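You operate a simulated robot arm through the tools that you are given. There is no shell and no other tool.

You run a simulated robot arm. Do the job below in one go: nothing can be reset, and whatever is moved stays where it is left.

TASK
Close down the lubricator: wipe the oil smear with the red rag, shut the cup lid and drain the tubes.
Fine: shut the drain once all four are empty, put the rag back and leave the feed knobs. What is to be rubbed or washed off counts as gone when no trace of it is left.

Only the result counts: the job must be done as asked and must still hold three seconds after the hand-in. Knocking over, shifting, dropping, spilling or breaking anything else fails it. Lids that push on must go on centred and level and be pressed home; caps that screw on are set level and turned clockwise until they are tight.

THE ROBOT
A 6-joint arm with a two-finger parallel gripper, fixed in place. Base frame: the origin is at the foot of the arm, x ahead of it, y to its left, z up; the work surface is at about z = 860. Units: mm, degrees, N and s.
With the tool pointing down near the work surface it reaches from about 360 to 760 mm from the base axis. Its first joint turns from -66.0 to 66.0 degrees. Payload 2.45 kg.
Tool frame: the origin (TCP) lies between the finger pads and is the grasp point; the fingertips stand 24 mm ahead of it; z points along the fingers, y is the line along which they close. Largest opening 68 mm; finger width 17, thickness 10; the body of the gripper, 40 by 70 mm, starts 41 mm behind the TCP.
Orientation is told as [roll, pitch, yaw] about the base's x, y, z axes, in that order, counted from this pose: with the fingers straight down and closing along the base's y, the tool's x points along the base's -x, its y along +y and its z along -z.

THE INTERFACE
- The arm moves only by the tool servo_tool. Its argument "targets" is a list that holds one entry, the list of rows, each a list of 7 numbers: the turn, a rotation vector about the tool's x, y, z in degrees, then the shift along the tool's x, y, z in mm, then the finger opening in mm, from 0 to 68. In form: [[[rx, ry, rz, tx, ty, tz, hand], ...]]. A call has 1 to 20 rows; each row shifts and turns the commanded pose from where the row before left it, along the tool's axes as they then stand. Rows are played at 5 a second. More than 50 mm and 8.6 degrees between two rows, or a gripper value outside its range, and nothing of the call is played. Where a pose cannot be reached the arm comes as near as it can. A force on the tool above 40 N (or 10 N above the force at the start of the call, whichever is more), or a blocked arm, ends the call early, and 0.2 s more pass. The fingers move at their own pace (about 108 mm/s each) and stop on an object; they squeeze with about 33 N. The grip force told is the motor's: it shows also when the fingers shut on nothing. Time passes only in rows, and 0.2 s behind the last, so rows that do not move let the fingers close. It gives the time, the measured TCP pose, the force on the tool (base axes), the opening and the grip force at its end, in the units of the frame above (readings bear some noise), with the torque about the TCP (base axes, N m) and any sound that the robot's microphone picked up.
- Cameras (640 x 400 px; columns grow to the right, rows downward): "scene" is fixed at [154.9, 396.9, 1476.5]; the picture's right is [-0.87, -0.49, 0.00], its down [-0.22, 0.39, -0.89] and it looks along [0.44, -0.78, -0.45] (base axes); focal length 321 px, centre (320, 200). "wrist" rides on the gripper at [84, 11, -75] in the tool frame; the picture's right is [-0.13, 0.99, 0.00], its down [-0.60, -0.08, -0.79] and it looks along [-0.79, -0.10, 0.61] (tool axes); focal length 251 px, centre (320, 200). There is no depth. A picture from a camera that has moved, and an enlarged one, comes with that camera's place and axes in the base frame and with its lens.
- grab_frame(camera): a new picture of that camera. It takes no simulated time.
- zoom(camera, box): a new picture of the part [left, top, right, bottom] of that camera's present view, enlarged. It takes no simulated time.
- finish_job(): hands the job in; it is judged then, once.

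Places have to be worked out from the pictures, the camera data and where the tool is seen. Open the gripper and draw the arm clear of the work before you hand the job in, unless the task says otherwise.

The tools are called after "Call:" by a JSON object that holds its "api" and its "payload". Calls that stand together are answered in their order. servo_tool: Moves the arm, as the interface text tells. Its arguments: {"type":"object","properties":{"targets":{"type":"array","items":{"type":"array","items":{"type":"array","items":{"type":"number"}}}}},"required":["targets"]} The other tools are called the same way: grab_frame (camera) takes a picture; zoom (camera, box) takes an enlarged picture of a part of a camera's view; finish_job () hands the job in.

At the start:

```text
time: 0.0
ee_pos: [437.3, -93.5, 1345.4]
orientation: [-0.2, 0.1, 0.2]
force: [-0.1, 0.9, -0.6]
torque: [0.01, -0.02, 0.0]
opening: 67.6
gripper_force: 0.0
```

scene: 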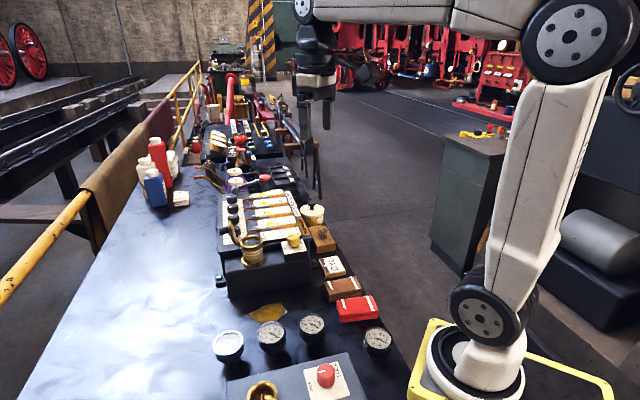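
wrist: 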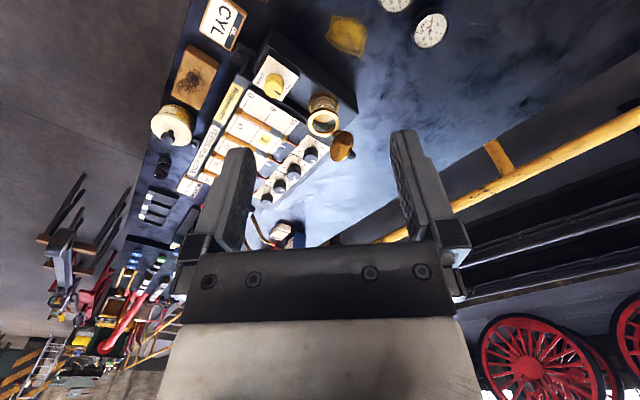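

I start by looking closely at the lubricator and its surroundings in both views.

Call:
{"api": "zoom", "payload": {"camera": "scene", "box": [200, 170, 400, 295]}}

Call:
{"api": "zoom", "payload": {"camera": "scene", "box": [200, 275, 400, 400]}}

Call:
{"api": "zoom", "payload": {"camera": "wrist", "box": [130, 0, 370, 150]}}

Call:
{"api": "zoom", "payload": {"camera": "wrist", "box": [130, 100, 370, 250]}}

Call:
{"api": "zoom", "payload": {"camera": "scene", "box": [130, 90, 330, 215]}}

```text
3.20 times, centred on (300, 232) of scene
camera zoom: at [154.9, 396.9, 1476.5], right [-0.87, -0.49, 0.0], down [-0.22, 0.39, -0.89], along [0.44, -0.78, -0.45], focal length 1027 px, centre (384, 96)
```

zoom: 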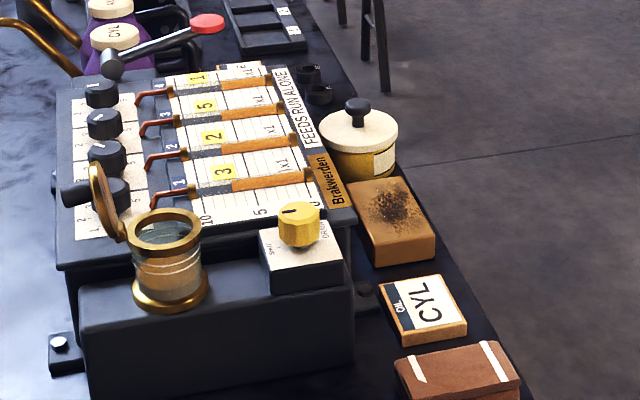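

```text
3.20 times, centred on (300, 338) of scene
camera zoom: at [154.9, 396.9, 1476.5], right [-0.87, -0.49, 0.0], down [-0.22, 0.39, -0.89], along [0.44, -0.78, -0.45], focal length 1027 px, centre (384, -240)
```

zoom: 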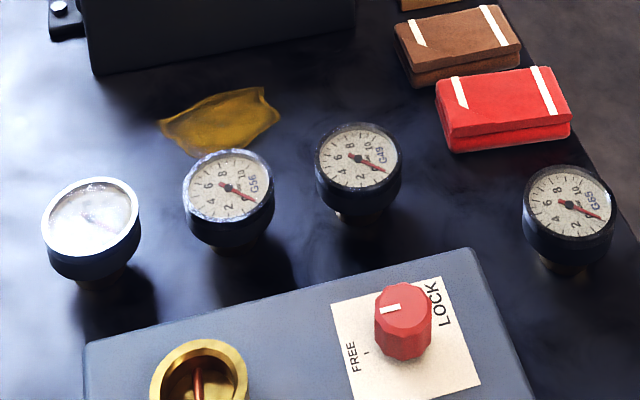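

```text
2.67 times, centred on (250, 75) of wrist
camera zoom: at [352.5, -83.6, 1421.7], right [0.13, 0.99, 0.0], down [0.61, -0.08, 0.79], along [0.79, -0.1, -0.61], focal length 670 px, centre (507, 533)
```

zoom: 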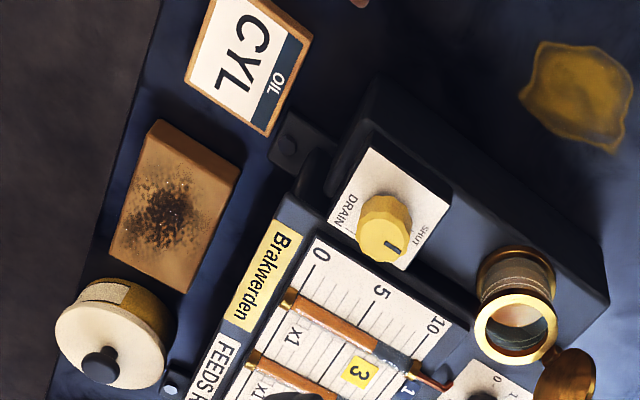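

```text
2.67 times, centred on (250, 175) of wrist
camera zoom: at [352.5, -83.6, 1421.7], right [0.13, 0.99, 0.0], down [0.61, -0.08, 0.79], along [0.79, -0.1, -0.61], focal length 670 px, centre (507, 267)
```

zoom: 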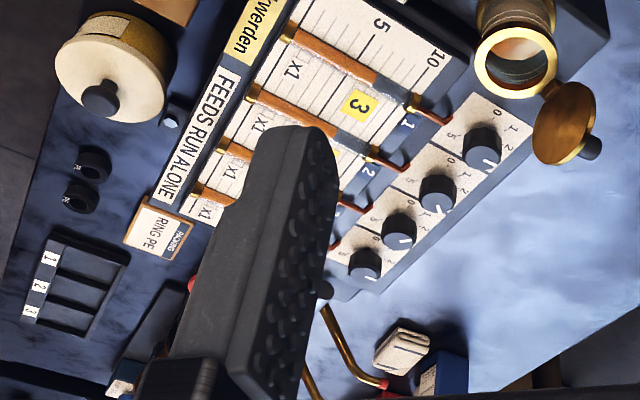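

```text
3.20 times, centred on (230, 152) of scene
camera zoom: at [154.9, 396.9, 1476.5], right [-0.87, -0.49, 0.0], down [-0.22, 0.39, -0.89], along [0.44, -0.78, -0.45], focal length 1027 px, centre (608, 352)
```

zoom: 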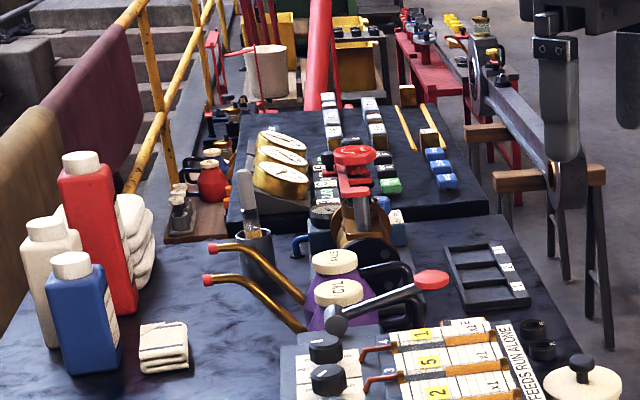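

The rag is at about (368,-164) and the smear is centred near (556,-58) on the bench. I zoom in tighter to get exact edges for the rag, gauges, cup and drain knob.

Call:
{"api": "zoom", "payload": {"camera": "scene", "box": [310, 265, 390, 325]}}

Call:
{"api": "zoom", "payload": {"camera": "scene", "box": [240, 295, 340, 360]}}

Call:
{"api": "zoom", "payload": {"camera": "scene", "box": [215, 210, 315, 275]}}

Call:
{"api": "zoom", "payload": {"camera": "wrist", "box": [240, 50, 370, 130]}}

```text
6.67 times, centred on (350, 295) of scene
camera zoom: at [154.9, 396.9, 1476.5], right [-0.87, -0.49, 0.0], down [-0.22, 0.39, -0.89], along [0.44, -0.78, -0.45], focal length 2140 px, centre (120, -433)
```

zoom: 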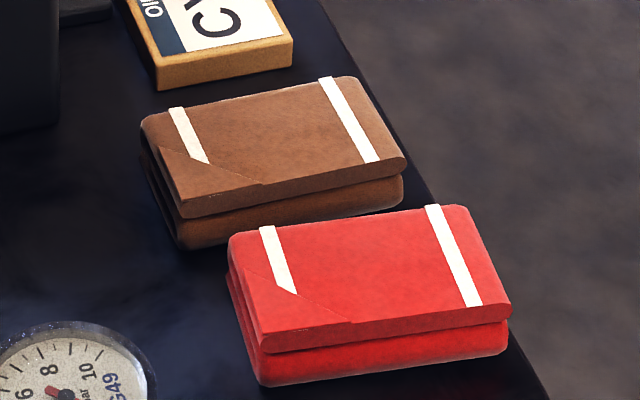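

```text
6.15 times, centred on (290, 328) of scene
camera zoom: at [154.9, 396.9, 1476.5], right [-0.87, -0.49, 0.0], down [-0.22, 0.39, -0.89], along [0.44, -0.78, -0.45], focal length 1975 px, centre (505, -585)
```

zoom: 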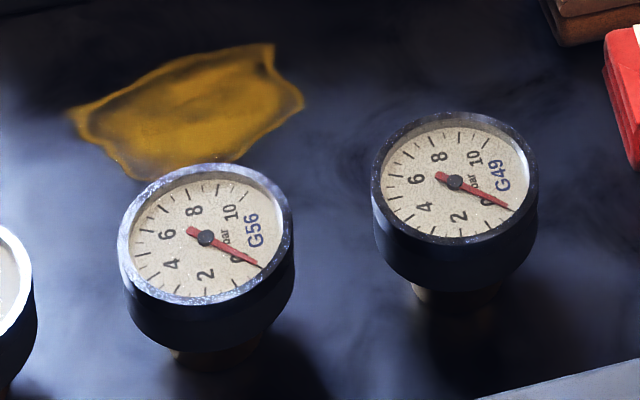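

```text
6.15 times, centred on (265, 242) of scene
camera zoom: at [154.9, 396.9, 1476.5], right [-0.87, -0.49, 0.0], down [-0.22, 0.39, -0.89], along [0.44, -0.78, -0.45], focal length 1975 px, centre (658, -62)
```

zoom: 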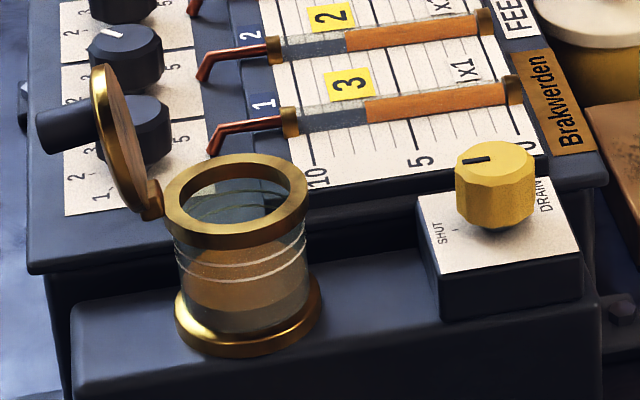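

```text
4.92 times, centred on (305, 90) of wrist
camera zoom: at [352.5, -83.6, 1421.7], right [0.13, 0.99, 0.0], down [0.61, -0.08, 0.79], along [0.79, -0.1, -0.61], focal length 1238 px, centre (394, 742)
```

zoom: 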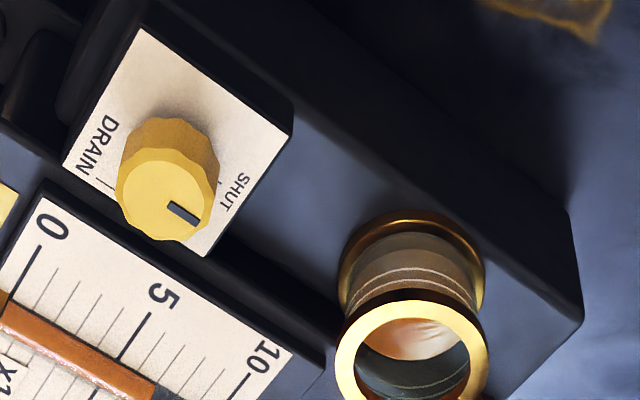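

Next I lower the hand a bit over clear space to get a closer view of the lubricator with the wrist camera.

Call:
{"api": "servo_tool", "payload": {"targets": [[[0, 0, 0, 0, 0, 36, 68], [0, 0, 0, 0, 0, 36, 68], [0, 0, 0, 0, 0, 36, 68], [0, 0, 0, 0, 0, 37, 68], [0, 0, 0, 0, 0, 0, 68], [0, 0, 0, 0, 0, 0, 68]]]}}

Call:
{"api": "grab_frame", "payload": {"camera": "wrist"}}

```text
time: 1.4
ee_pos: [438.2, -94.6, 1200.3]
orientation: [-0.1, 0.1, 0.1]
force: [-0.5, -0.1, -0.6]
torque: [-0.02, -0.01, -0.01]
opening: 68.3
gripper_force: 0.1
```

```text
taken
camera wrist: at [352.8, -84.2, 1276.1], right [0.13, 0.99, 0.0], down [0.61, -0.08, 0.79], along [0.79, -0.1, -0.61], focal length 251 px, centre (320, 200)
```

wrist: 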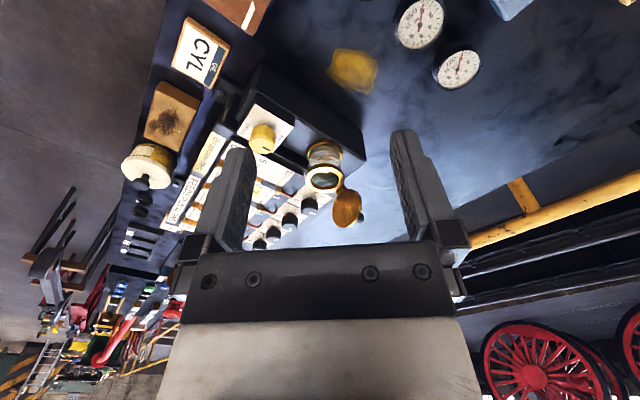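

I tilt the hand 30° so the camera looks more steeply down over the smear, rag and lubricator.

Call:
{"api": "servo_tool", "payload": {"targets": [[[0, 7.5, 0, 0, 0, 0, 68], [0, 7.5, 0, 0, 0, 0, 68], [0, 7.5, 0, 0, 0, 0, 68], [0, 7.5, 0, 0, 0, 0, 68], [0, 0, 0, 0, 0, 0, 68], [0, 0, 0, 0, 0, 0, 68]]]}}

Call:
{"api": "grab_frame", "payload": {"camera": "wrist"}}

```text
time: 2.8
ee_pos: [436.4, -95.0, 1200.9]
orientation: [-0.1, 30.1, 0.0]
force: [0.9, -0.1, -0.2]
torque: [-0.03, 0.01, 0.0]
opening: 67.8
gripper_force: 0.0
```

```text
taken
camera wrist: at [400.9, -83.4, 1308.4], right [0.11, 0.99, -0.07], down [0.92, -0.08, 0.38], along [0.37, -0.1, -0.92], focal length 251 px, centre (320, 200)
```

wrist: 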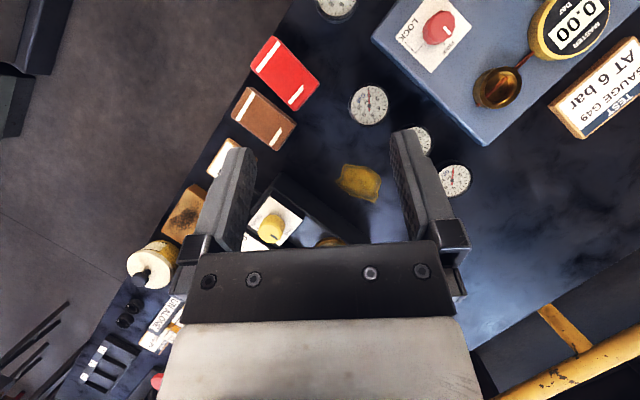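

This overhead view is good; I zoom on the rags, smear/gauges and drain knob.

Call:
{"api": "zoom", "payload": {"camera": "wrist", "box": [200, 20, 360, 120]}}

Call:
{"api": "zoom", "payload": {"camera": "wrist", "box": [320, 70, 480, 220]}}

Call:
{"api": "zoom", "payload": {"camera": "wrist", "box": [230, 160, 390, 260]}}

```text
4.00 times, centred on (280, 70) of wrist
camera zoom: at [400.9, -83.4, 1308.4], right [0.11, 0.99, -0.07], down [0.92, -0.08, 0.38], along [0.37, -0.1, -0.92], focal length 1006 px, centre (480, 720)
```

zoom: 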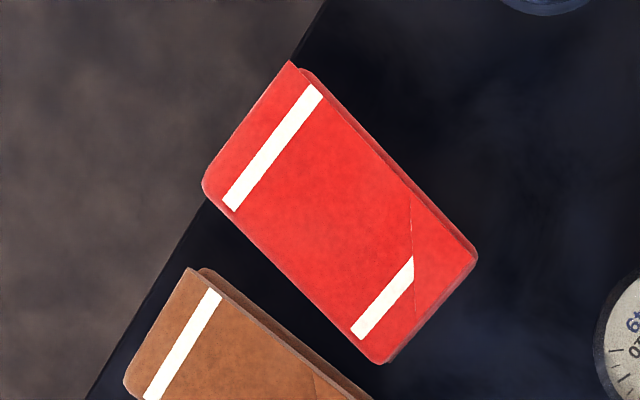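

```text
2.67 times, centred on (400, 145) of wrist
camera zoom: at [400.9, -83.4, 1308.4], right [0.11, 0.99, -0.07], down [0.92, -0.08, 0.38], along [0.37, -0.1, -0.92], focal length 670 px, centre (107, 347)
```

zoom: 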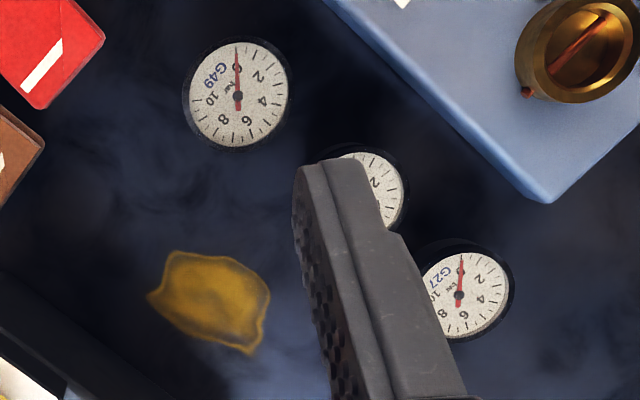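

```text
4.00 times, centred on (310, 210) of wrist
camera zoom: at [400.9, -83.4, 1308.4], right [0.11, 0.99, -0.07], down [0.92, -0.08, 0.38], along [0.37, -0.1, -0.92], focal length 1006 px, centre (360, 160)
```

zoom: 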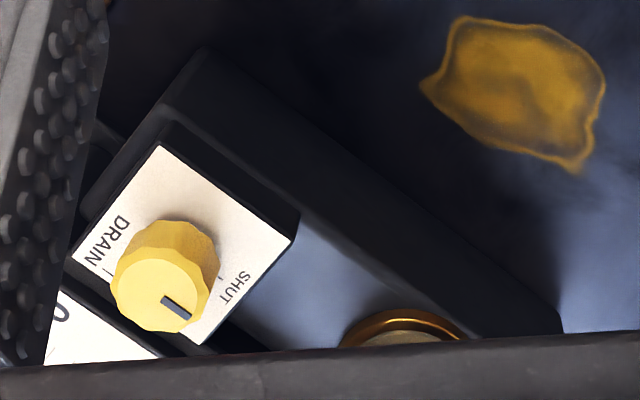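

I now zoom tightly on the drain knob plate, from both cameras, to read the SHUT and DRAIN marks.

Call:
{"api": "zoom", "payload": {"camera": "wrist", "box": [240, 190, 310, 250]}}

Call:
{"api": "zoom", "payload": {"camera": "scene", "box": [275, 225, 320, 265]}}

Call:
{"api": "zoom", "payload": {"camera": "scene", "box": [215, 215, 275, 270]}}

Call:
{"api": "zoom", "payload": {"camera": "scene", "box": [215, 180, 315, 245]}}

```text
6.67 times, centred on (275, 220) of wrist
camera zoom: at [400.9, -83.4, 1308.4], right [0.11, 0.99, -0.07], down [0.92, -0.08, 0.38], along [0.37, -0.1, -0.92], focal length 1676 px, centre (620, 67)
```

zoom: 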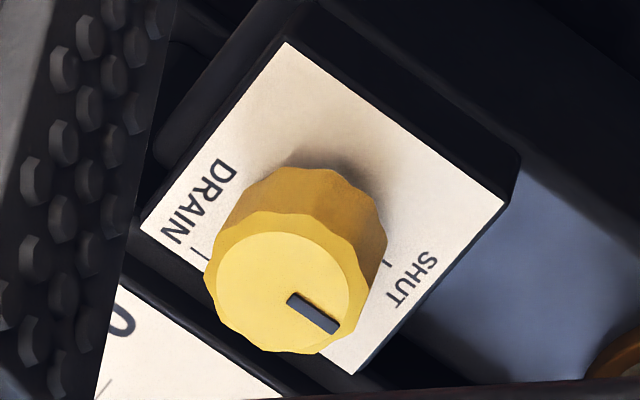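

```text
10.00 times, centred on (298, 245) of scene
camera zoom: at [154.9, 396.9, 1476.5], right [-0.87, -0.49, 0.0], down [-0.22, 0.39, -0.89], along [0.44, -0.78, -0.45], focal length 3210 px, centre (545, -250)
```

zoom: 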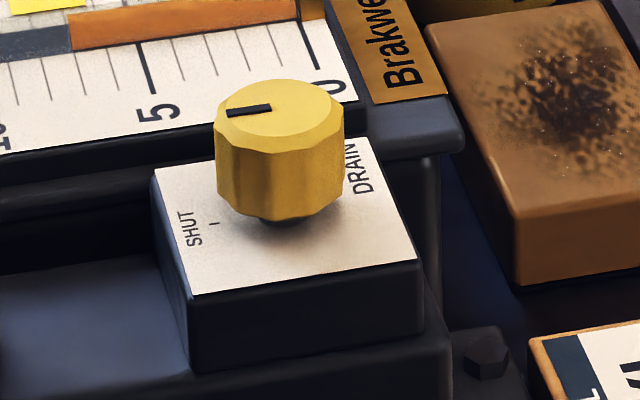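

```text
7.27 times, centred on (245, 242) of scene
camera zoom: at [154.9, 396.9, 1476.5], right [-0.87, -0.49, 0.0], down [-0.22, 0.39, -0.89], along [0.44, -0.78, -0.45], focal length 2334 px, centre (866, -109)
```

zoom: 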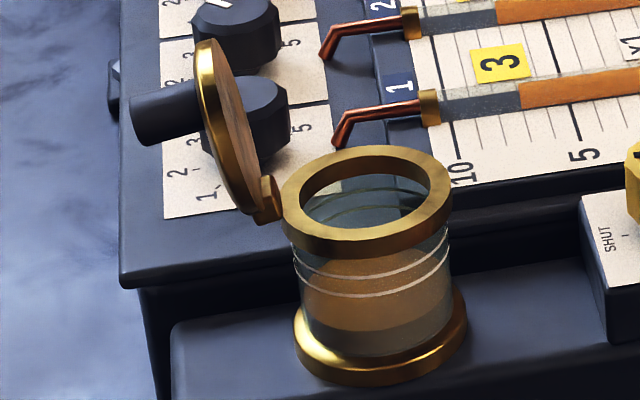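

```text
6.15 times, centred on (265, 212) of scene
camera zoom: at [154.9, 396.9, 1476.5], right [-0.87, -0.49, 0.0], down [-0.22, 0.39, -0.89], along [0.44, -0.78, -0.45], focal length 1975 px, centre (658, 123)
```

zoom: 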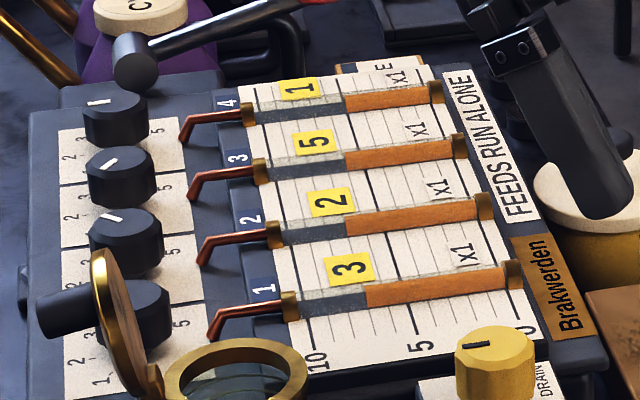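

The knob's mark points exactly at SHUT (along base 45°), and the cup lid stands open on the far side, hinged at about (671,-91). I level the tool, yaw it to about 40° to match the rag and hover above it.

Call:
{"api": "servo_tool", "payload": {"targets": [[[0, -7.5, 0, 0, 0, 0, 68], [0, -7.5, 0, 0, 0, 0, 68], [0, -7.5, 0, 0, 0, 0, 68], [0, -7.5, 0, 0, 0, 0, 68], [0, 0, 0, 27, -24, 0, 68], [0, 0, 0, 27, -24, 0, 68], [0, 0, 0, 27, -24, 0, 68], [0, 0, 0, 0, 0, 45, 68], [0, 0, 0, 0, 0, 45, 68], [0, 0, 0, 0, 0, 45, 68], [0, 0, 0, 0, 0, 45, 68], [0, 0, -8, 0, 0, 0, 68], [0, 0, -8, 0, 0, 0, 68], [0, 0, -8, 0, 0, 0, 68], [0, 0, -8, 0, 0, 0, 68], [0, 0, -8, 0, 0, 0, 68], [0, 0, 0, 0, 0, 0, 68], [0, 0, 0, 0, 0, 0, 68]]]}}

Call:
{"api": "grab_frame", "payload": {"camera": "wrist"}}

Call:
{"api": "grab_frame", "payload": {"camera": "scene"}}

```text
time: 6.6
ee_pos: [355.9, -166.9, 1020.9]
orientation: [0.0, 0.1, 40.1]
force: [-0.2, 0.4, -0.3]
torque: [0.03, 0.0, -0.03]
opening: 68.2
gripper_force: 0.1
```

```text
taken
camera wrist: at [284.1, -213.4, 1096.9], right [-0.54, 0.84, 0.0], down [0.51, 0.33, 0.79], along [0.67, 0.43, -0.61], focal length 251 px, centre (320, 200)
```

wrist: 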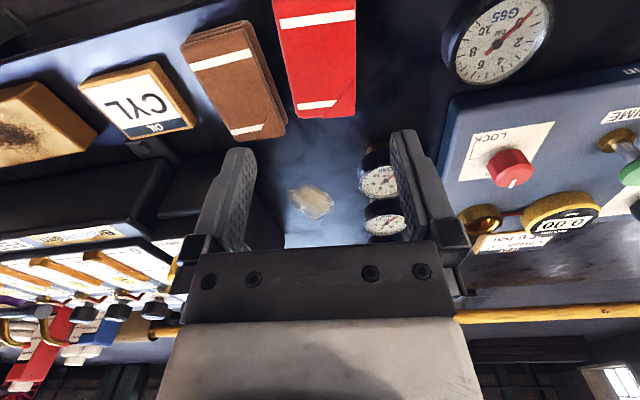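

```text
taken
```

scene: 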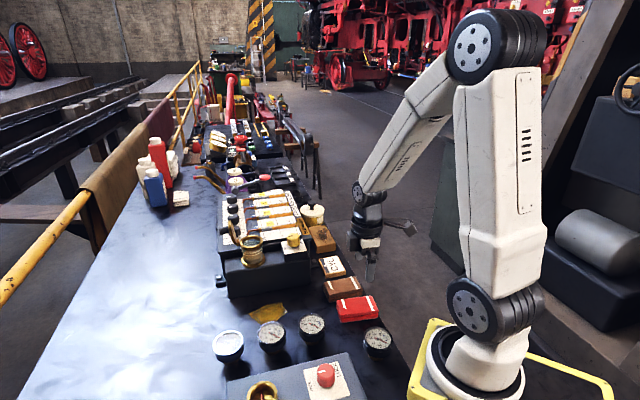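

The tool is square to the rag. I zoom on the rag edges and gap to the brown one before descending.

Call:
{"api": "zoom", "payload": {"camera": "wrist", "box": [180, 0, 400, 140]}}

```text
2.86 times, centred on (290, 70) of wrist
camera zoom: at [284.1, -213.4, 1096.9], right [-0.54, 0.84, 0.0], down [0.51, 0.33, 0.79], along [0.67, 0.43, -0.61], focal length 718 px, centre (406, 571)
```

zoom: 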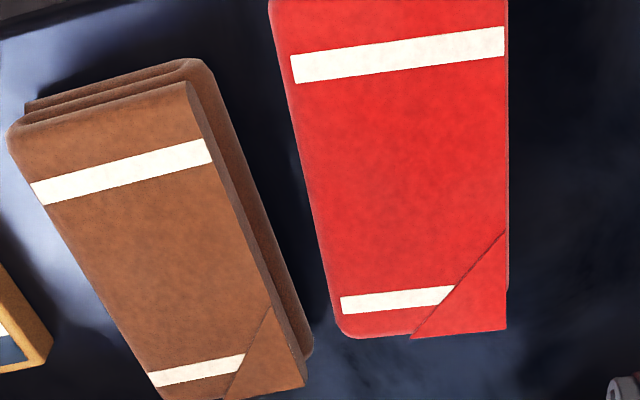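

The red rag spans 55 mm across the finger line and the gap to the brown rag is about 20 mm; the tool is centred to about 1 mm. I descend to TCP z≈890 and look before closing.

Call:
{"api": "servo_tool", "payload": {"targets": [[[0, 0, 0, 0, 0, 35, 68], [0, 0, 0, 0, 0, 35, 68], [0, 0, 0, 0, 0, 20, 68], [0, 0, 0, 0, 0, 15, 68], [0, 0, 0, 0, 0, 0, 68]]]}}

Call:
{"api": "grab_frame", "payload": {"camera": "wrist"}}

Call:
{"api": "zoom", "payload": {"camera": "scene", "box": [310, 255, 400, 325]}}

```text
time: 7.8
ee_pos: [356.2, -167.2, 916.4]
orientation: [0.0, 0.0, 40.2]
force: [0.5, 0.6, -0.1]
torque: [0.0, -0.01, -0.01]
opening: 67.9
gripper_force: 0.1
```

```text
taken
camera wrist: at [283.4, -213.1, 992.2], right [-0.54, 0.84, 0.0], down [0.51, 0.33, 0.79], along [0.67, 0.43, -0.61], focal length 251 px, centre (320, 200)
```

wrist: 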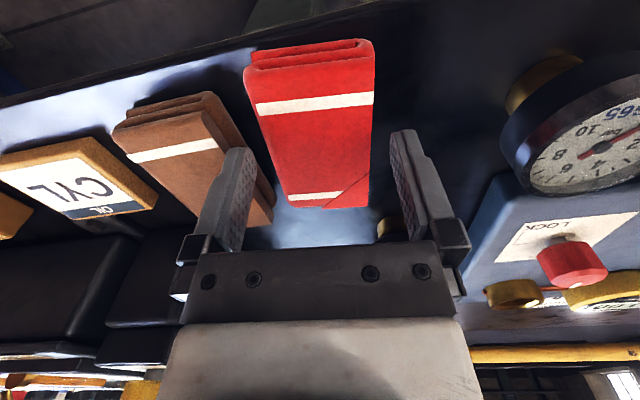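

```text
5.71 times, centred on (355, 290) of scene
camera zoom: at [154.9, 396.9, 1476.5], right [-0.87, -0.49, 0.0], down [-0.22, 0.39, -0.89], along [0.44, -0.78, -0.45], focal length 1834 px, centre (120, -314)
```

zoom: 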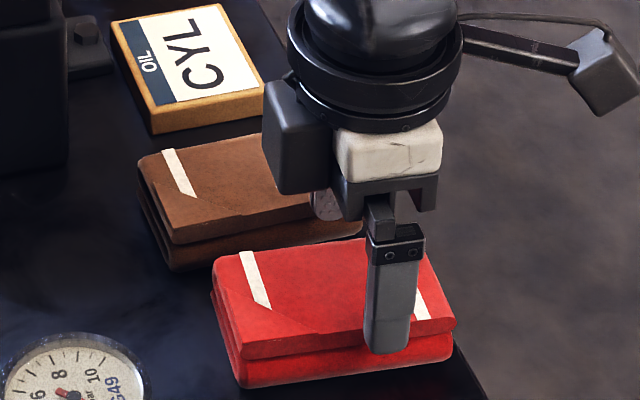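

Fingers straddle the rag with clearance on both sides. I descend the remaining 26 mm and close.

Call:
{"api": "servo_tool", "payload": {"targets": [[[0, 0, 0, 0, 0, 13, 68], [0, 0, 0, 0, 0, 13, 68], [0, 0, 0, 0, 0, 0, 68], [0, 0, 0, 0, 0, 0, 40], [0, 0, 0, 0, 0, 0, 30], [0, 0, 0, 0, 0, 0, 30], [0, 0, 0, 0, 0, 0, 30]]]}}

Call:
{"api": "zoom", "payload": {"camera": "scene", "box": [310, 255, 400, 325]}}

Call:
{"api": "grab_frame", "payload": {"camera": "wrist"}}

```text
time: 9.4
ee_pos: [355.6, -167.0, 889.8]
orientation: [0.1, 0.1, 40.1]
force: [-0.1, 0.5, -0.7]
torque: [-0.02, -0.03, 0.0]
opening: 59.3
gripper_force: 33.1
```

```text
5.71 times, centred on (355, 290) of scene
camera zoom: at [154.9, 396.9, 1476.5], right [-0.87, -0.49, 0.0], down [-0.22, 0.39, -0.89], along [0.44, -0.78, -0.45], focal length 1834 px, centre (120, -314)
```

zoom: 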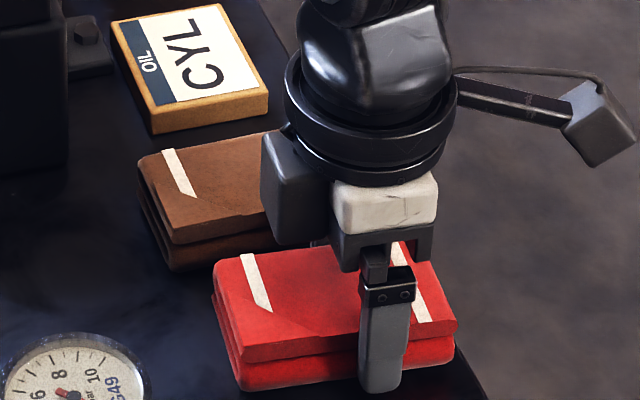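

```text
taken
camera wrist: at [283.1, -212.6, 966.0], right [-0.54, 0.84, 0.0], down [0.51, 0.33, 0.79], along [0.67, 0.43, -0.61], focal length 251 px, centre (320, 200)
```

wrist: 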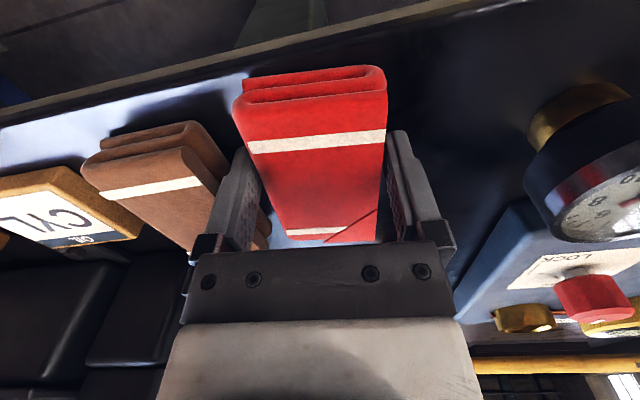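

The rag is gripped (59 mm, 33 N); I note the home pose (355.6, -167.0, 889.8, yaw 40.1). I lift it straight up and check.

Call:
{"api": "servo_tool", "payload": {"targets": [[[0, 0, 0, 0, 0, -15, 30], [0, 0, 0, 0, 0, -25, 30], [0, 0, 0, 0, 0, -30, 30], [0, 0, 0, 0, 0, 0, 30]]]}}

Call:
{"api": "grab_frame", "payload": {"camera": "scene"}}

Call:
{"api": "grab_frame", "payload": {"camera": "wrist"}}

```text
time: 10.4
ee_pos: [355.8, -167.8, 960.4]
orientation: [0.0, 0.0, 40.0]
force: [-0.4, -0.4, -1.1]
torque: [-0.02, -0.01, 0.01]
opening: 59.5
gripper_force: 33.2
```

```text
taken
```

scene: 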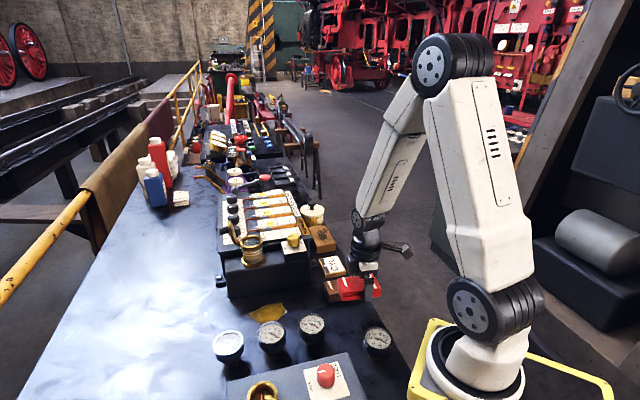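

```text
taken
camera wrist: at [283.0, -213.0, 1036.7], right [-0.54, 0.84, 0.0], down [0.51, 0.33, 0.79], along [0.67, 0.43, -0.61], focal length 251 px, centre (320, 200)
```

wrist: 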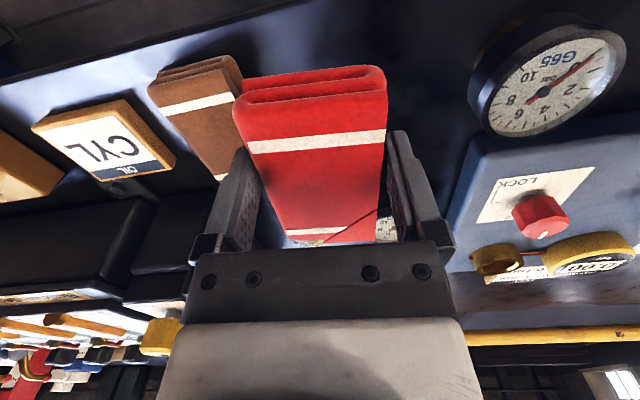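

The rag is lifted cleanly. I carry it over the smear at the same height.

Call:
{"api": "servo_tool", "payload": {"targets": [[[0, 0, 0, -20, -4, 0, 30], [0, 0, 0, -30, -7, 0, 30], [0, 0, 0, -34, -7, 0, 30], [0, 0, 0, -34, -7, 0, 30], [0, 0, 0, -34, -7, 0, 30], [0, 0, 0, -32, -7, 0, 30], [0, 0, 0, -24.6, -6.3, 0, 30], [0, 0, 0, 0, 0, 0, 30], [0, 0, 0, 0, 0, 0, 30]]]}}

Call:
{"api": "zoom", "payload": {"camera": "scene", "box": [200, 230, 360, 360]}}

Call:
{"api": "grab_frame", "payload": {"camera": "wrist"}}

```text
time: 12.4
ee_pos: [545.3, -66.8, 960.5]
orientation: [-0.1, 0.1, 40.1]
force: [0.0, 0.1, -1.0]
torque: [-0.01, -0.01, -0.01]
opening: 59.2
gripper_force: 32.4
```

```text
3.08 times, centred on (280, 295) of scene
camera zoom: at [154.9, 396.9, 1476.5], right [-0.87, -0.49, 0.0], down [-0.22, 0.39, -0.89], along [0.44, -0.78, -0.45], focal length 988 px, centre (443, -92)
```

zoom: 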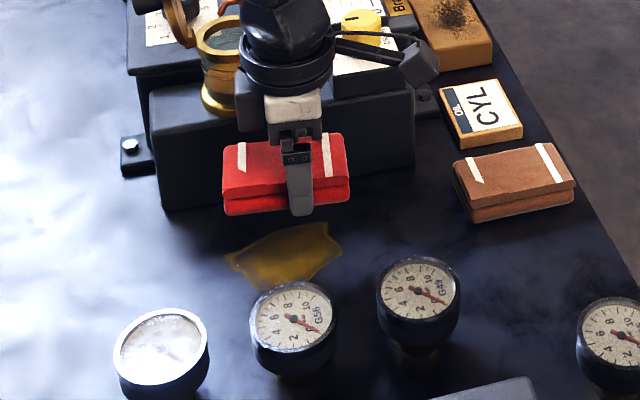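

```text
taken
camera wrist: at [473.2, -112.2, 1035.8], right [-0.54, 0.84, 0.0], down [0.51, 0.33, 0.79], along [0.67, 0.43, -0.61], focal length 251 px, centre (320, 200)
```

wrist: 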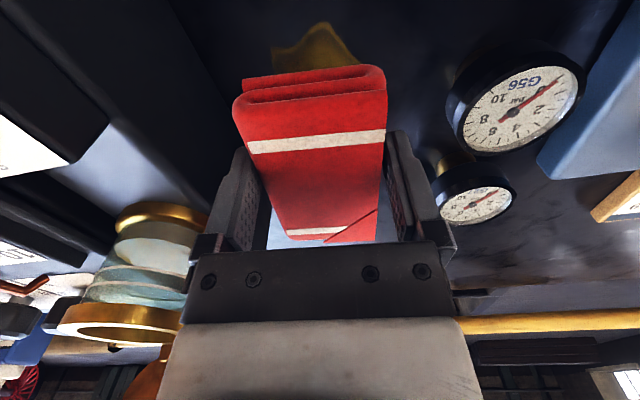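

The rag hovers directly above the smear. I lower it gently until contact.

Call:
{"api": "servo_tool", "payload": {"targets": [[[0, 0, 0, 0, 0, 25, 30], [0, 0, 0, 0, 0, 25, 30], [0, 0, 0, 0, 0, 15, 30], [0, 0, 0, 0, 0, 4, 30], [0, 0, 0, 0, 0, 2, 30], [0, 0, 0, 0, 0, 0, 30]]]}}

```text
time: 13.8
ee_pos: [545.0, -66.8, 890.4]
orientation: [0.1, 0.1, 40.0]
force: [-6.4, 1.6, 18.4]
torque: [0.12, 0.18, 0.0]
opening: 59.3
gripper_force: 33.0
```

Contact with about 18 N. I start wiping with gentle strokes along the tool axes and watch the force.

Call:
{"api": "servo_tool", "payload": {"targets": [[[0, 0, 0, 0, 8, -0.3, 30], [0, 0, 0, 0, 8, 0, 30], [0, 0, 0, 0, 8, 0, 30], [0, 0, 0, 0, -8, 0, 30], [0, 0, 0, 0, -10, 0, 30], [0, 0, 0, 0, -10, 0, 30], [0, 0, 0, 0, -10, 0, 30], [0, 0, 0, 0, -8, 0, 30], [0, 0, 0, 0, 0, 0, 30]]]}}

Call:
{"api": "zoom", "payload": {"camera": "scene", "box": [220, 260, 340, 350]}}

Call:
{"api": "grab_frame", "payload": {"camera": "wrist"}}

```text
time: 15.8
ee_pos: [557.3, -86.2, 889.0]
orientation: [0.0, 0.1, 40.1]
force: [-8.6, 10.7, 32.0]
torque: [0.26, 0.34, -0.01]
opening: 59.2
gripper_force: 32.6
```

```text
4.44 times, centred on (280, 305) of scene
camera zoom: at [154.1, 397.3, 1476.5], right [-0.87, -0.49, 0.0], down [-0.22, 0.39, -0.89], along [0.44, -0.78, -0.45], focal length 1426 px, centre (498, -267)
```

zoom: 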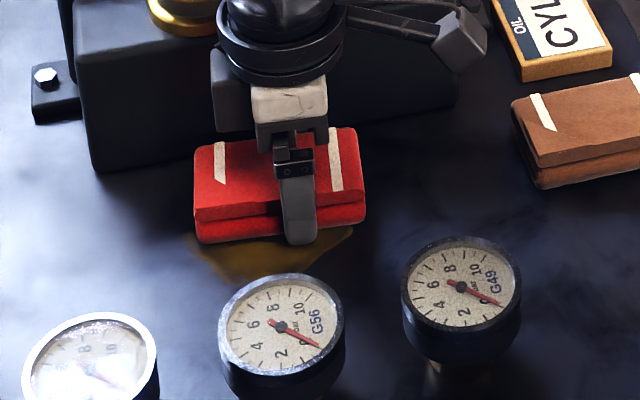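

```text
taken
camera wrist: at [486.8, -130.3, 965.4], right [-0.54, 0.84, 0.0], down [0.51, 0.33, 0.79], along [0.67, 0.43, -0.61], focal length 251 px, centre (320, 200)
```

wrist: 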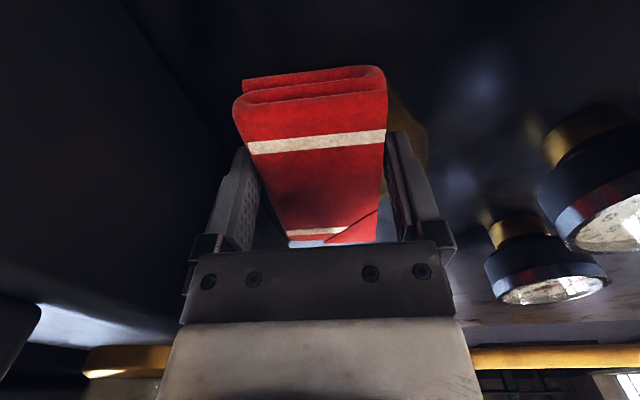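

The smear is fading. I ease the pressure a little and run fuller strokes across the whole patch, with some shift along the rag's length.

Call:
{"api": "servo_tool", "payload": {"targets": [[[0, 0, 0, 0, 0, -0.8, 30], [0, 0, 0, 0, 10, 0, 30], [0, 0, 0, 0, 10, 0, 30], [0, 0, 0, 0, 10, 0, 30], [0, 0, 0, 0, 10, 0, 30], [0, 0, 0, 0, 10, 0, 30], [0, 0, 0, -10, 0, 0, 30], [0, 0, 0, 0, -10, 0, 30], [0, 0, 0, 0, -10, 0, 30], [0, 0, 0, 0, -10, 0, 30], [0, 0, 0, 0, -10, 0, 30], [0, 0, 0, 0, -10, 0, 30], [0, 0, 0, 10, 0, 0, 30], [0, 0, 0, 10, 0, 0, 30], [0, 0, 0, 0, 10, 0, 30], [0, 0, 0, 0, 10, 0, 30], [0, 0, 0, 0, 10, 0, 30], [0, 0, 0, 0, 10, 0, 30], [0, 0, 0, 0, 10, 0, 30], [0, 0, 0, 0, 0, 0, 30]]]}}

Call:
{"api": "zoom", "payload": {"camera": "scene", "box": [220, 260, 340, 350]}}

```text
time: 20.0
ee_pos: [518.3, -53.0, 889.9]
orientation: [-0.1, 0.0, 40.1]
force: [3.3, -3.5, 9.9]
torque: [-0.13, 0.19, 0.09]
opening: 59.6
gripper_force: 33.0
```

```text
4.44 times, centred on (280, 305) of scene
camera zoom: at [154.8, 396.9, 1476.5], right [-0.87, -0.49, 0.0], down [-0.22, 0.39, -0.89], along [0.44, -0.78, -0.45], focal length 1426 px, centre (498, -267)
```

zoom: 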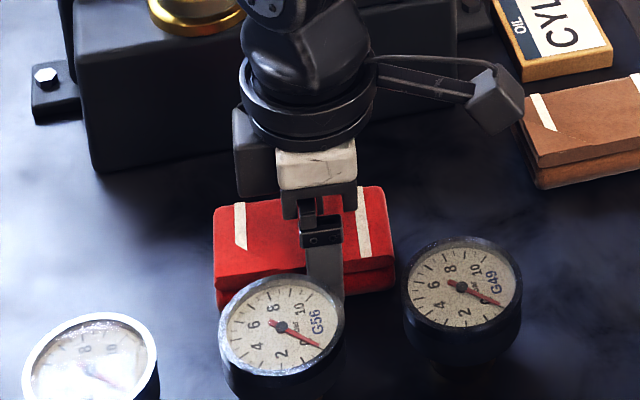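

I lift the rag to inspect the bench where the smear was.

Call:
{"api": "servo_tool", "payload": {"targets": [[[0, 0, 0, 0, 0, -20, 30], [0, 0, 0, 0, 0, -25, 30], [0, 0, 0, 0, 0, -25, 30], [0, 0, 0, 0, -25, 0, 30], [0, 0, 0, 0, 0, 0, 30]]]}}

Call:
{"api": "zoom", "payload": {"camera": "scene", "box": [220, 260, 340, 350]}}

Call:
{"api": "grab_frame", "payload": {"camera": "wrist"}}

```text
time: 21.2
ee_pos: [535.2, -71.7, 959.6]
orientation: [0.0, 0.1, 40.1]
force: [0.6, -0.1, -0.5]
torque: [0.0, 0.0, 0.0]
opening: 59.4
gripper_force: 33.5
```

```text
4.44 times, centred on (280, 305) of scene
camera zoom: at [154.9, 396.9, 1476.5], right [-0.87, -0.49, 0.0], down [-0.22, 0.39, -0.89], along [0.44, -0.78, -0.45], focal length 1426 px, centre (498, -267)
```

zoom: 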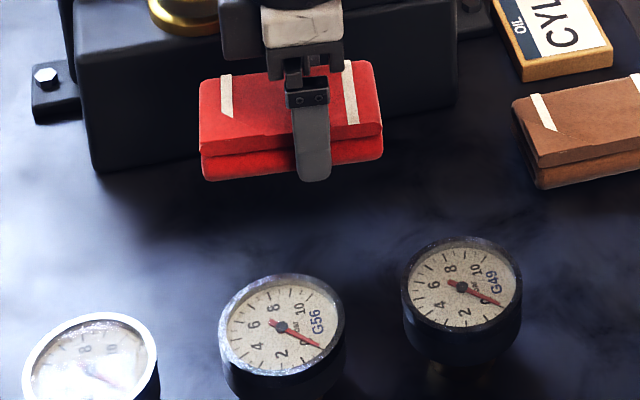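

```text
taken
camera wrist: at [463.5, -116.7, 1034.8], right [-0.54, 0.84, 0.0], down [0.51, 0.33, 0.79], along [0.67, 0.43, -0.61], focal length 251 px, centre (320, 200)
```

wrist: 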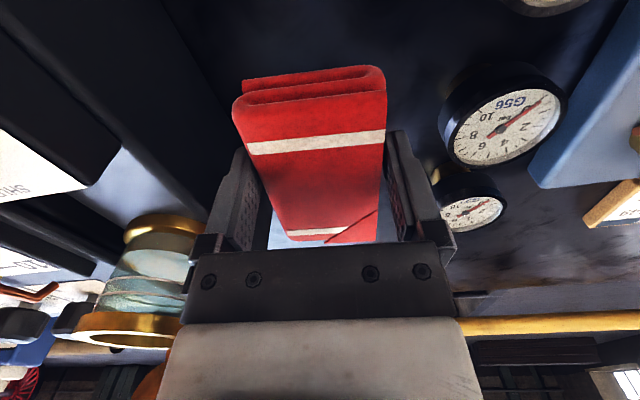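

The patch looks clean; I zoom in closer for faint traces before putting the rag back.

Call:
{"api": "zoom", "payload": {"camera": "scene", "box": [240, 292, 300, 332]}}

Call:
{"api": "zoom", "payload": {"camera": "wrist", "box": [200, 0, 440, 150]}}

```text
10.00 times, centred on (270, 312) of scene
camera zoom: at [154.9, 396.9, 1476.5], right [-0.87, -0.49, 0.0], down [-0.22, 0.39, -0.89], along [0.44, -0.78, -0.45], focal length 3210 px, centre (820, -920)
```

zoom: 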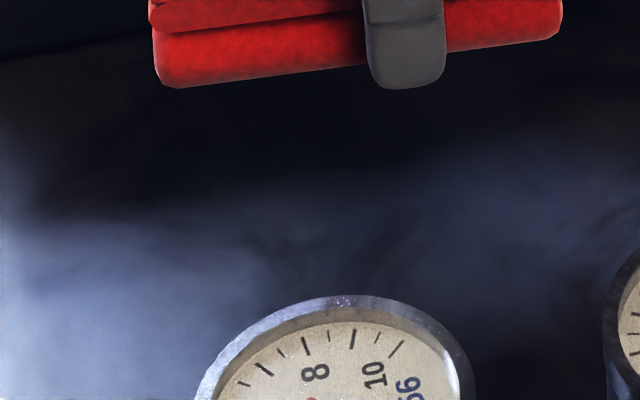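

```text
2.67 times, centred on (320, 75) of wrist
camera zoom: at [463.5, -116.7, 1034.8], right [-0.54, 0.84, 0.0], down [0.51, 0.33, 0.79], along [0.67, 0.43, -0.61], focal length 670 px, centre (320, 533)
```

zoom: 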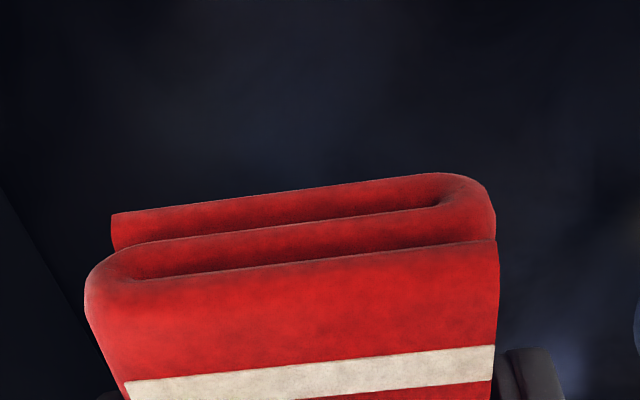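

I carry the rag back above its home spot, then check the whole patch unobstructed before setting it down.

Call:
{"api": "servo_tool", "payload": {"targets": [[[0, 0, 0, 20, 4, 0, 30], [0, 0, 0, 30, 6.5, 0, 30], [0, 0, 0, 32, 7, 0, 30], [0, 0, 0, 32, 7, 0, 30], [0, 0, 0, 32, 7, 0, 30], [0, 0, 0, 32, 7, 0, 30], [0, 0, 0, 20.9, 4, 0, 30], [0, 0, 0, 0, 0, 0, 30], [0, 0, 0, 0, 0, 0, 30]]]}}

Call:
{"api": "zoom", "payload": {"camera": "scene", "box": [235, 275, 325, 335]}}

Call:
{"api": "grab_frame", "payload": {"camera": "wrist"}}

Call:
{"api": "zoom", "payload": {"camera": "scene", "box": [310, 255, 400, 325]}}

```text
time: 23.2
ee_pos: [355.6, -167.1, 959.4]
orientation: [0.1, 0.1, 40.2]
force: [-0.1, -0.9, -0.8]
torque: [-0.02, 0.03, 0.03]
opening: 59.4
gripper_force: 32.7
```

```text
6.67 times, centred on (280, 305) of scene
camera zoom: at [154.9, 396.9, 1476.5], right [-0.87, -0.49, 0.0], down [-0.22, 0.39, -0.89], along [0.44, -0.78, -0.45], focal length 2140 px, centre (587, -500)
```

zoom: 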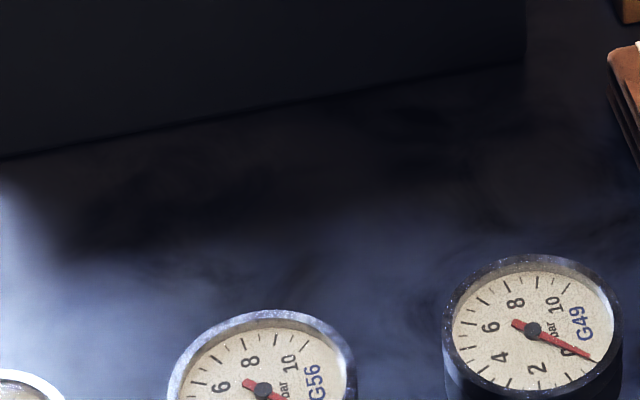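

```text
taken
camera wrist: at [282.7, -213.5, 1035.6], right [-0.54, 0.84, 0.0], down [0.51, 0.33, 0.79], along [0.67, 0.43, -0.61], focal length 251 px, centre (320, 200)
```

wrist: 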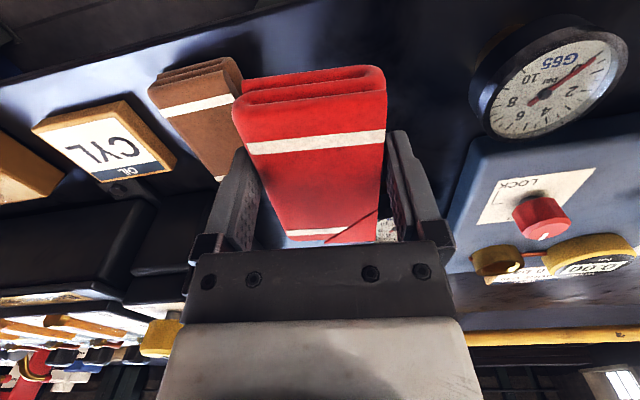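

```text
5.71 times, centred on (355, 290) of scene
camera zoom: at [154.9, 396.9, 1476.5], right [-0.87, -0.49, 0.0], down [-0.22, 0.39, -0.89], along [0.44, -0.78, -0.45], focal length 1834 px, centre (120, -314)
```

zoom: 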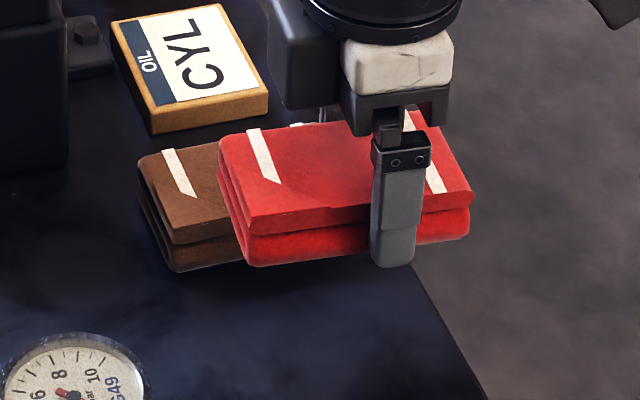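

No trace of the smear remains. I lower the rag onto its home spot and release it.

Call:
{"api": "servo_tool", "payload": {"targets": [[[0, 0, 0, 0, 0, 25, 30], [0, 0, 0, 0, 0, 25, 30], [0, 0, 0, 0, 0, 14, 30], [0, 0, 0, 0, 0, 4, 30], [0, 0, 0, 0, 0, 1, 30], [0, 0, 0, 0, 0, 0, 30]]]}}

```text
time: 24.6
ee_pos: [355.3, -168.4, 891.5]
orientation: [0.0, 0.2, 40.1]
force: [-0.1, -0.1, -0.6]
torque: [0.0, 0.02, -0.03]
opening: 59.3
gripper_force: 33.2
```

No contact yet at 891.5, so I go down another 1.5 mm and check force.

Call:
{"api": "servo_tool", "payload": {"targets": [[[0, 0, 0, 0, 0, 0.8, 30], [0, 0, 0, 0, 0, 0.5, 30], [0, 0, 0, 0, 0, 0, 30]]]}}

```text
time: 25.4
ee_pos: [354.8, -167.6, 891.2]
orientation: [0.0, 0.1, 40.1]
force: [0.3, -0.1, -1.5]
torque: [-0.02, -0.01, 0.0]
opening: 59.3
gripper_force: 33.2
```

Still free; another millimetre down, then I open in small steps and watch.

Call:
{"api": "servo_tool", "payload": {"targets": [[[0, 0, 0, 0, 0, 0.8, 30], [0, 0, 0, 0, 0, 0, 30]]]}}

```text
time: 26.0
ee_pos: [355.1, -165.7, 889.1]
orientation: [0.0, 0.1, 40.1]
force: [-1.5, 2.6, 16.5]
torque: [0.18, -0.02, 0.02]
opening: 59.4
gripper_force: 32.8
```

Contact reached. I ease off half a millimetre and open the fingers, then rise.

Call:
{"api": "servo_tool", "payload": {"targets": [[[0, 0, 0, 0, 0, -0.5, 30], [0, 0, 0, 0, 0, 0, 63], [0, 0, 0, 0, 0, 0, 66], [0, 0, 0, 0, 0, 0, 68], [0, 0, 0, 0, 0, -10, 68], [0, 0, 0, 0, 0, -25, 68], [0, 0, 0, 0, 0, -35, 68], [0, 0, 0, 0, 0, -40, 68], [0, 0, 0, 0, 0, -40, 68], [0, 0, 0, 0, 0, -40, 68], [0, 0, 0, 0, 0, -40, 68], [0, 0, 0, 0, 0, 0, 68]]]}}

Call:
{"api": "zoom", "payload": {"camera": "scene", "box": [310, 265, 390, 325]}}

Call:
{"api": "grab_frame", "payload": {"camera": "wrist"}}

```text
time: 28.6
ee_pos: [355.4, -167.0, 1120.4]
orientation: [0.0, 0.2, 40.1]
force: [0.2, -0.3, 0.4]
torque: [0.02, 0.0, 0.0]
opening: 67.9
gripper_force: 0.1
```

```text
6.67 times, centred on (350, 295) of scene
camera zoom: at [154.9, 396.9, 1476.5], right [-0.87, -0.49, 0.0], down [-0.22, 0.39, -0.89], along [0.44, -0.78, -0.45], focal length 2140 px, centre (120, -433)
```

zoom: 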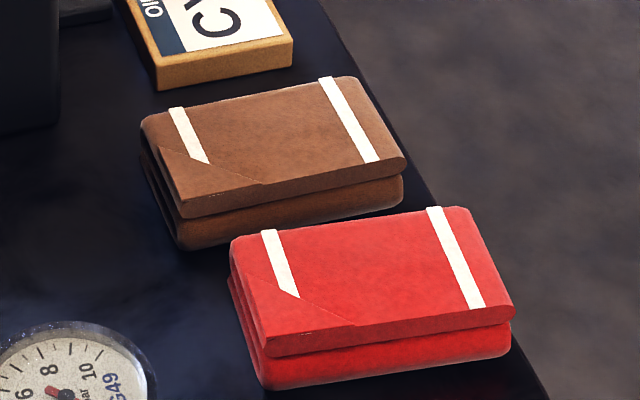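

```text
taken
camera wrist: at [283.9, -213.5, 1196.2], right [-0.54, 0.84, 0.0], down [0.51, 0.33, 0.79], along [0.67, 0.43, -0.61], focal length 251 px, centre (320, 200)
```

wrist: 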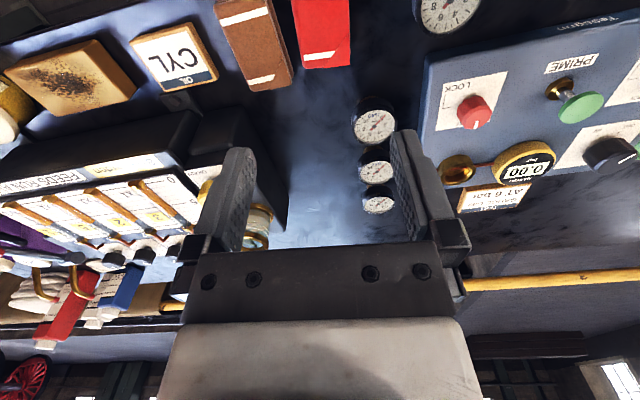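

The rag lies back in place within about a millimetre. Next is the lid: I close the fingers, raise, and move to a point beyond the lid's hinge side, looking back at it.

Call:
{"api": "servo_tool", "payload": {"targets": [[[0, 0, 0, 0, 0, -30, 40], [0, 0, 0, -39.2, -15.5, 0, 0], [0, 0, 0, -39.2, -15.5, 0, 0], [0, 0, 0, -39.2, -15.5, 0, 0], [0, 0, 0, -39.2, -15.5, 0, 0], [0, 0, 0, -39.2, -15.5, 0, 0], [0, 0, 0, -39.2, -15.5, 0, 0], [0, 0, 0, -39.2, -15.5, 0, 0], [0, 0, 0, -39.2, -15.5, 0, 0], [0, 0, 0, -39.4, -15.6, 0, 0], [0, 0, -5, 0, 0, 0, 0], [0, 0, 0, 0, 0, 0, 0], [0, 0, 0, 0, 0, 0, 0]]]}}

Call:
{"api": "grab_frame", "payload": {"camera": "wrist"}}

Call:
{"api": "zoom", "payload": {"camera": "scene", "box": [190, 140, 320, 270]}}

```text
time: 31.4
ee_pos: [716.3, -44.8, 1147.7]
orientation: [0.1, 0.1, 45.1]
force: [-0.9, -1.0, 0.3]
torque: [-0.01, -0.01, 0.01]
opening: 0.1
gripper_force: 23.3
```

```text
taken
camera wrist: at [648.3, -97.1, 1223.8], right [-0.61, 0.79, 0.0], down [0.48, 0.37, 0.79], along [0.63, 0.48, -0.61], focal length 251 px, centre (320, 200)
```

wrist: 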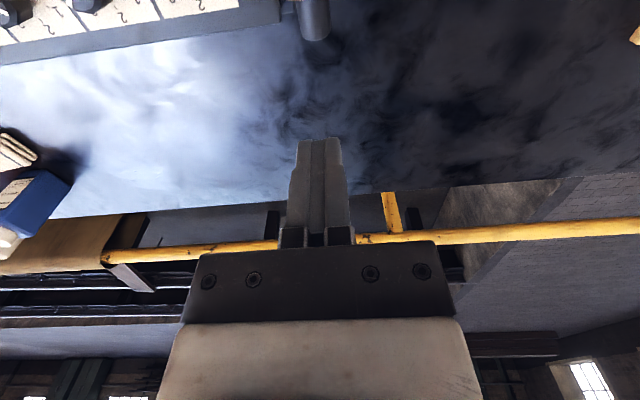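

```text
3.08 times, centred on (255, 205) of scene
camera zoom: at [154.9, 396.9, 1476.5], right [-0.87, -0.49, 0.0], down [-0.22, 0.39, -0.89], along [0.44, -0.78, -0.45], focal length 988 px, centre (520, 185)
```

zoom: 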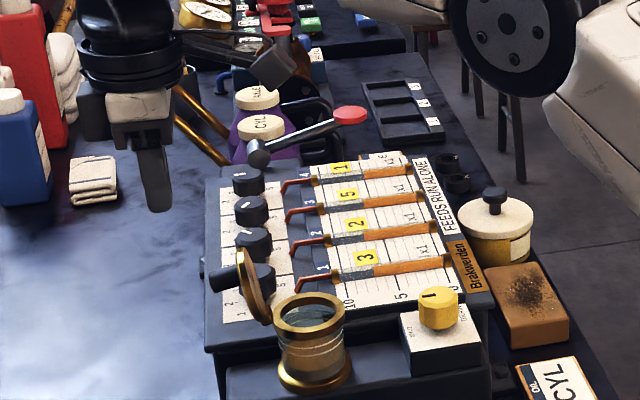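

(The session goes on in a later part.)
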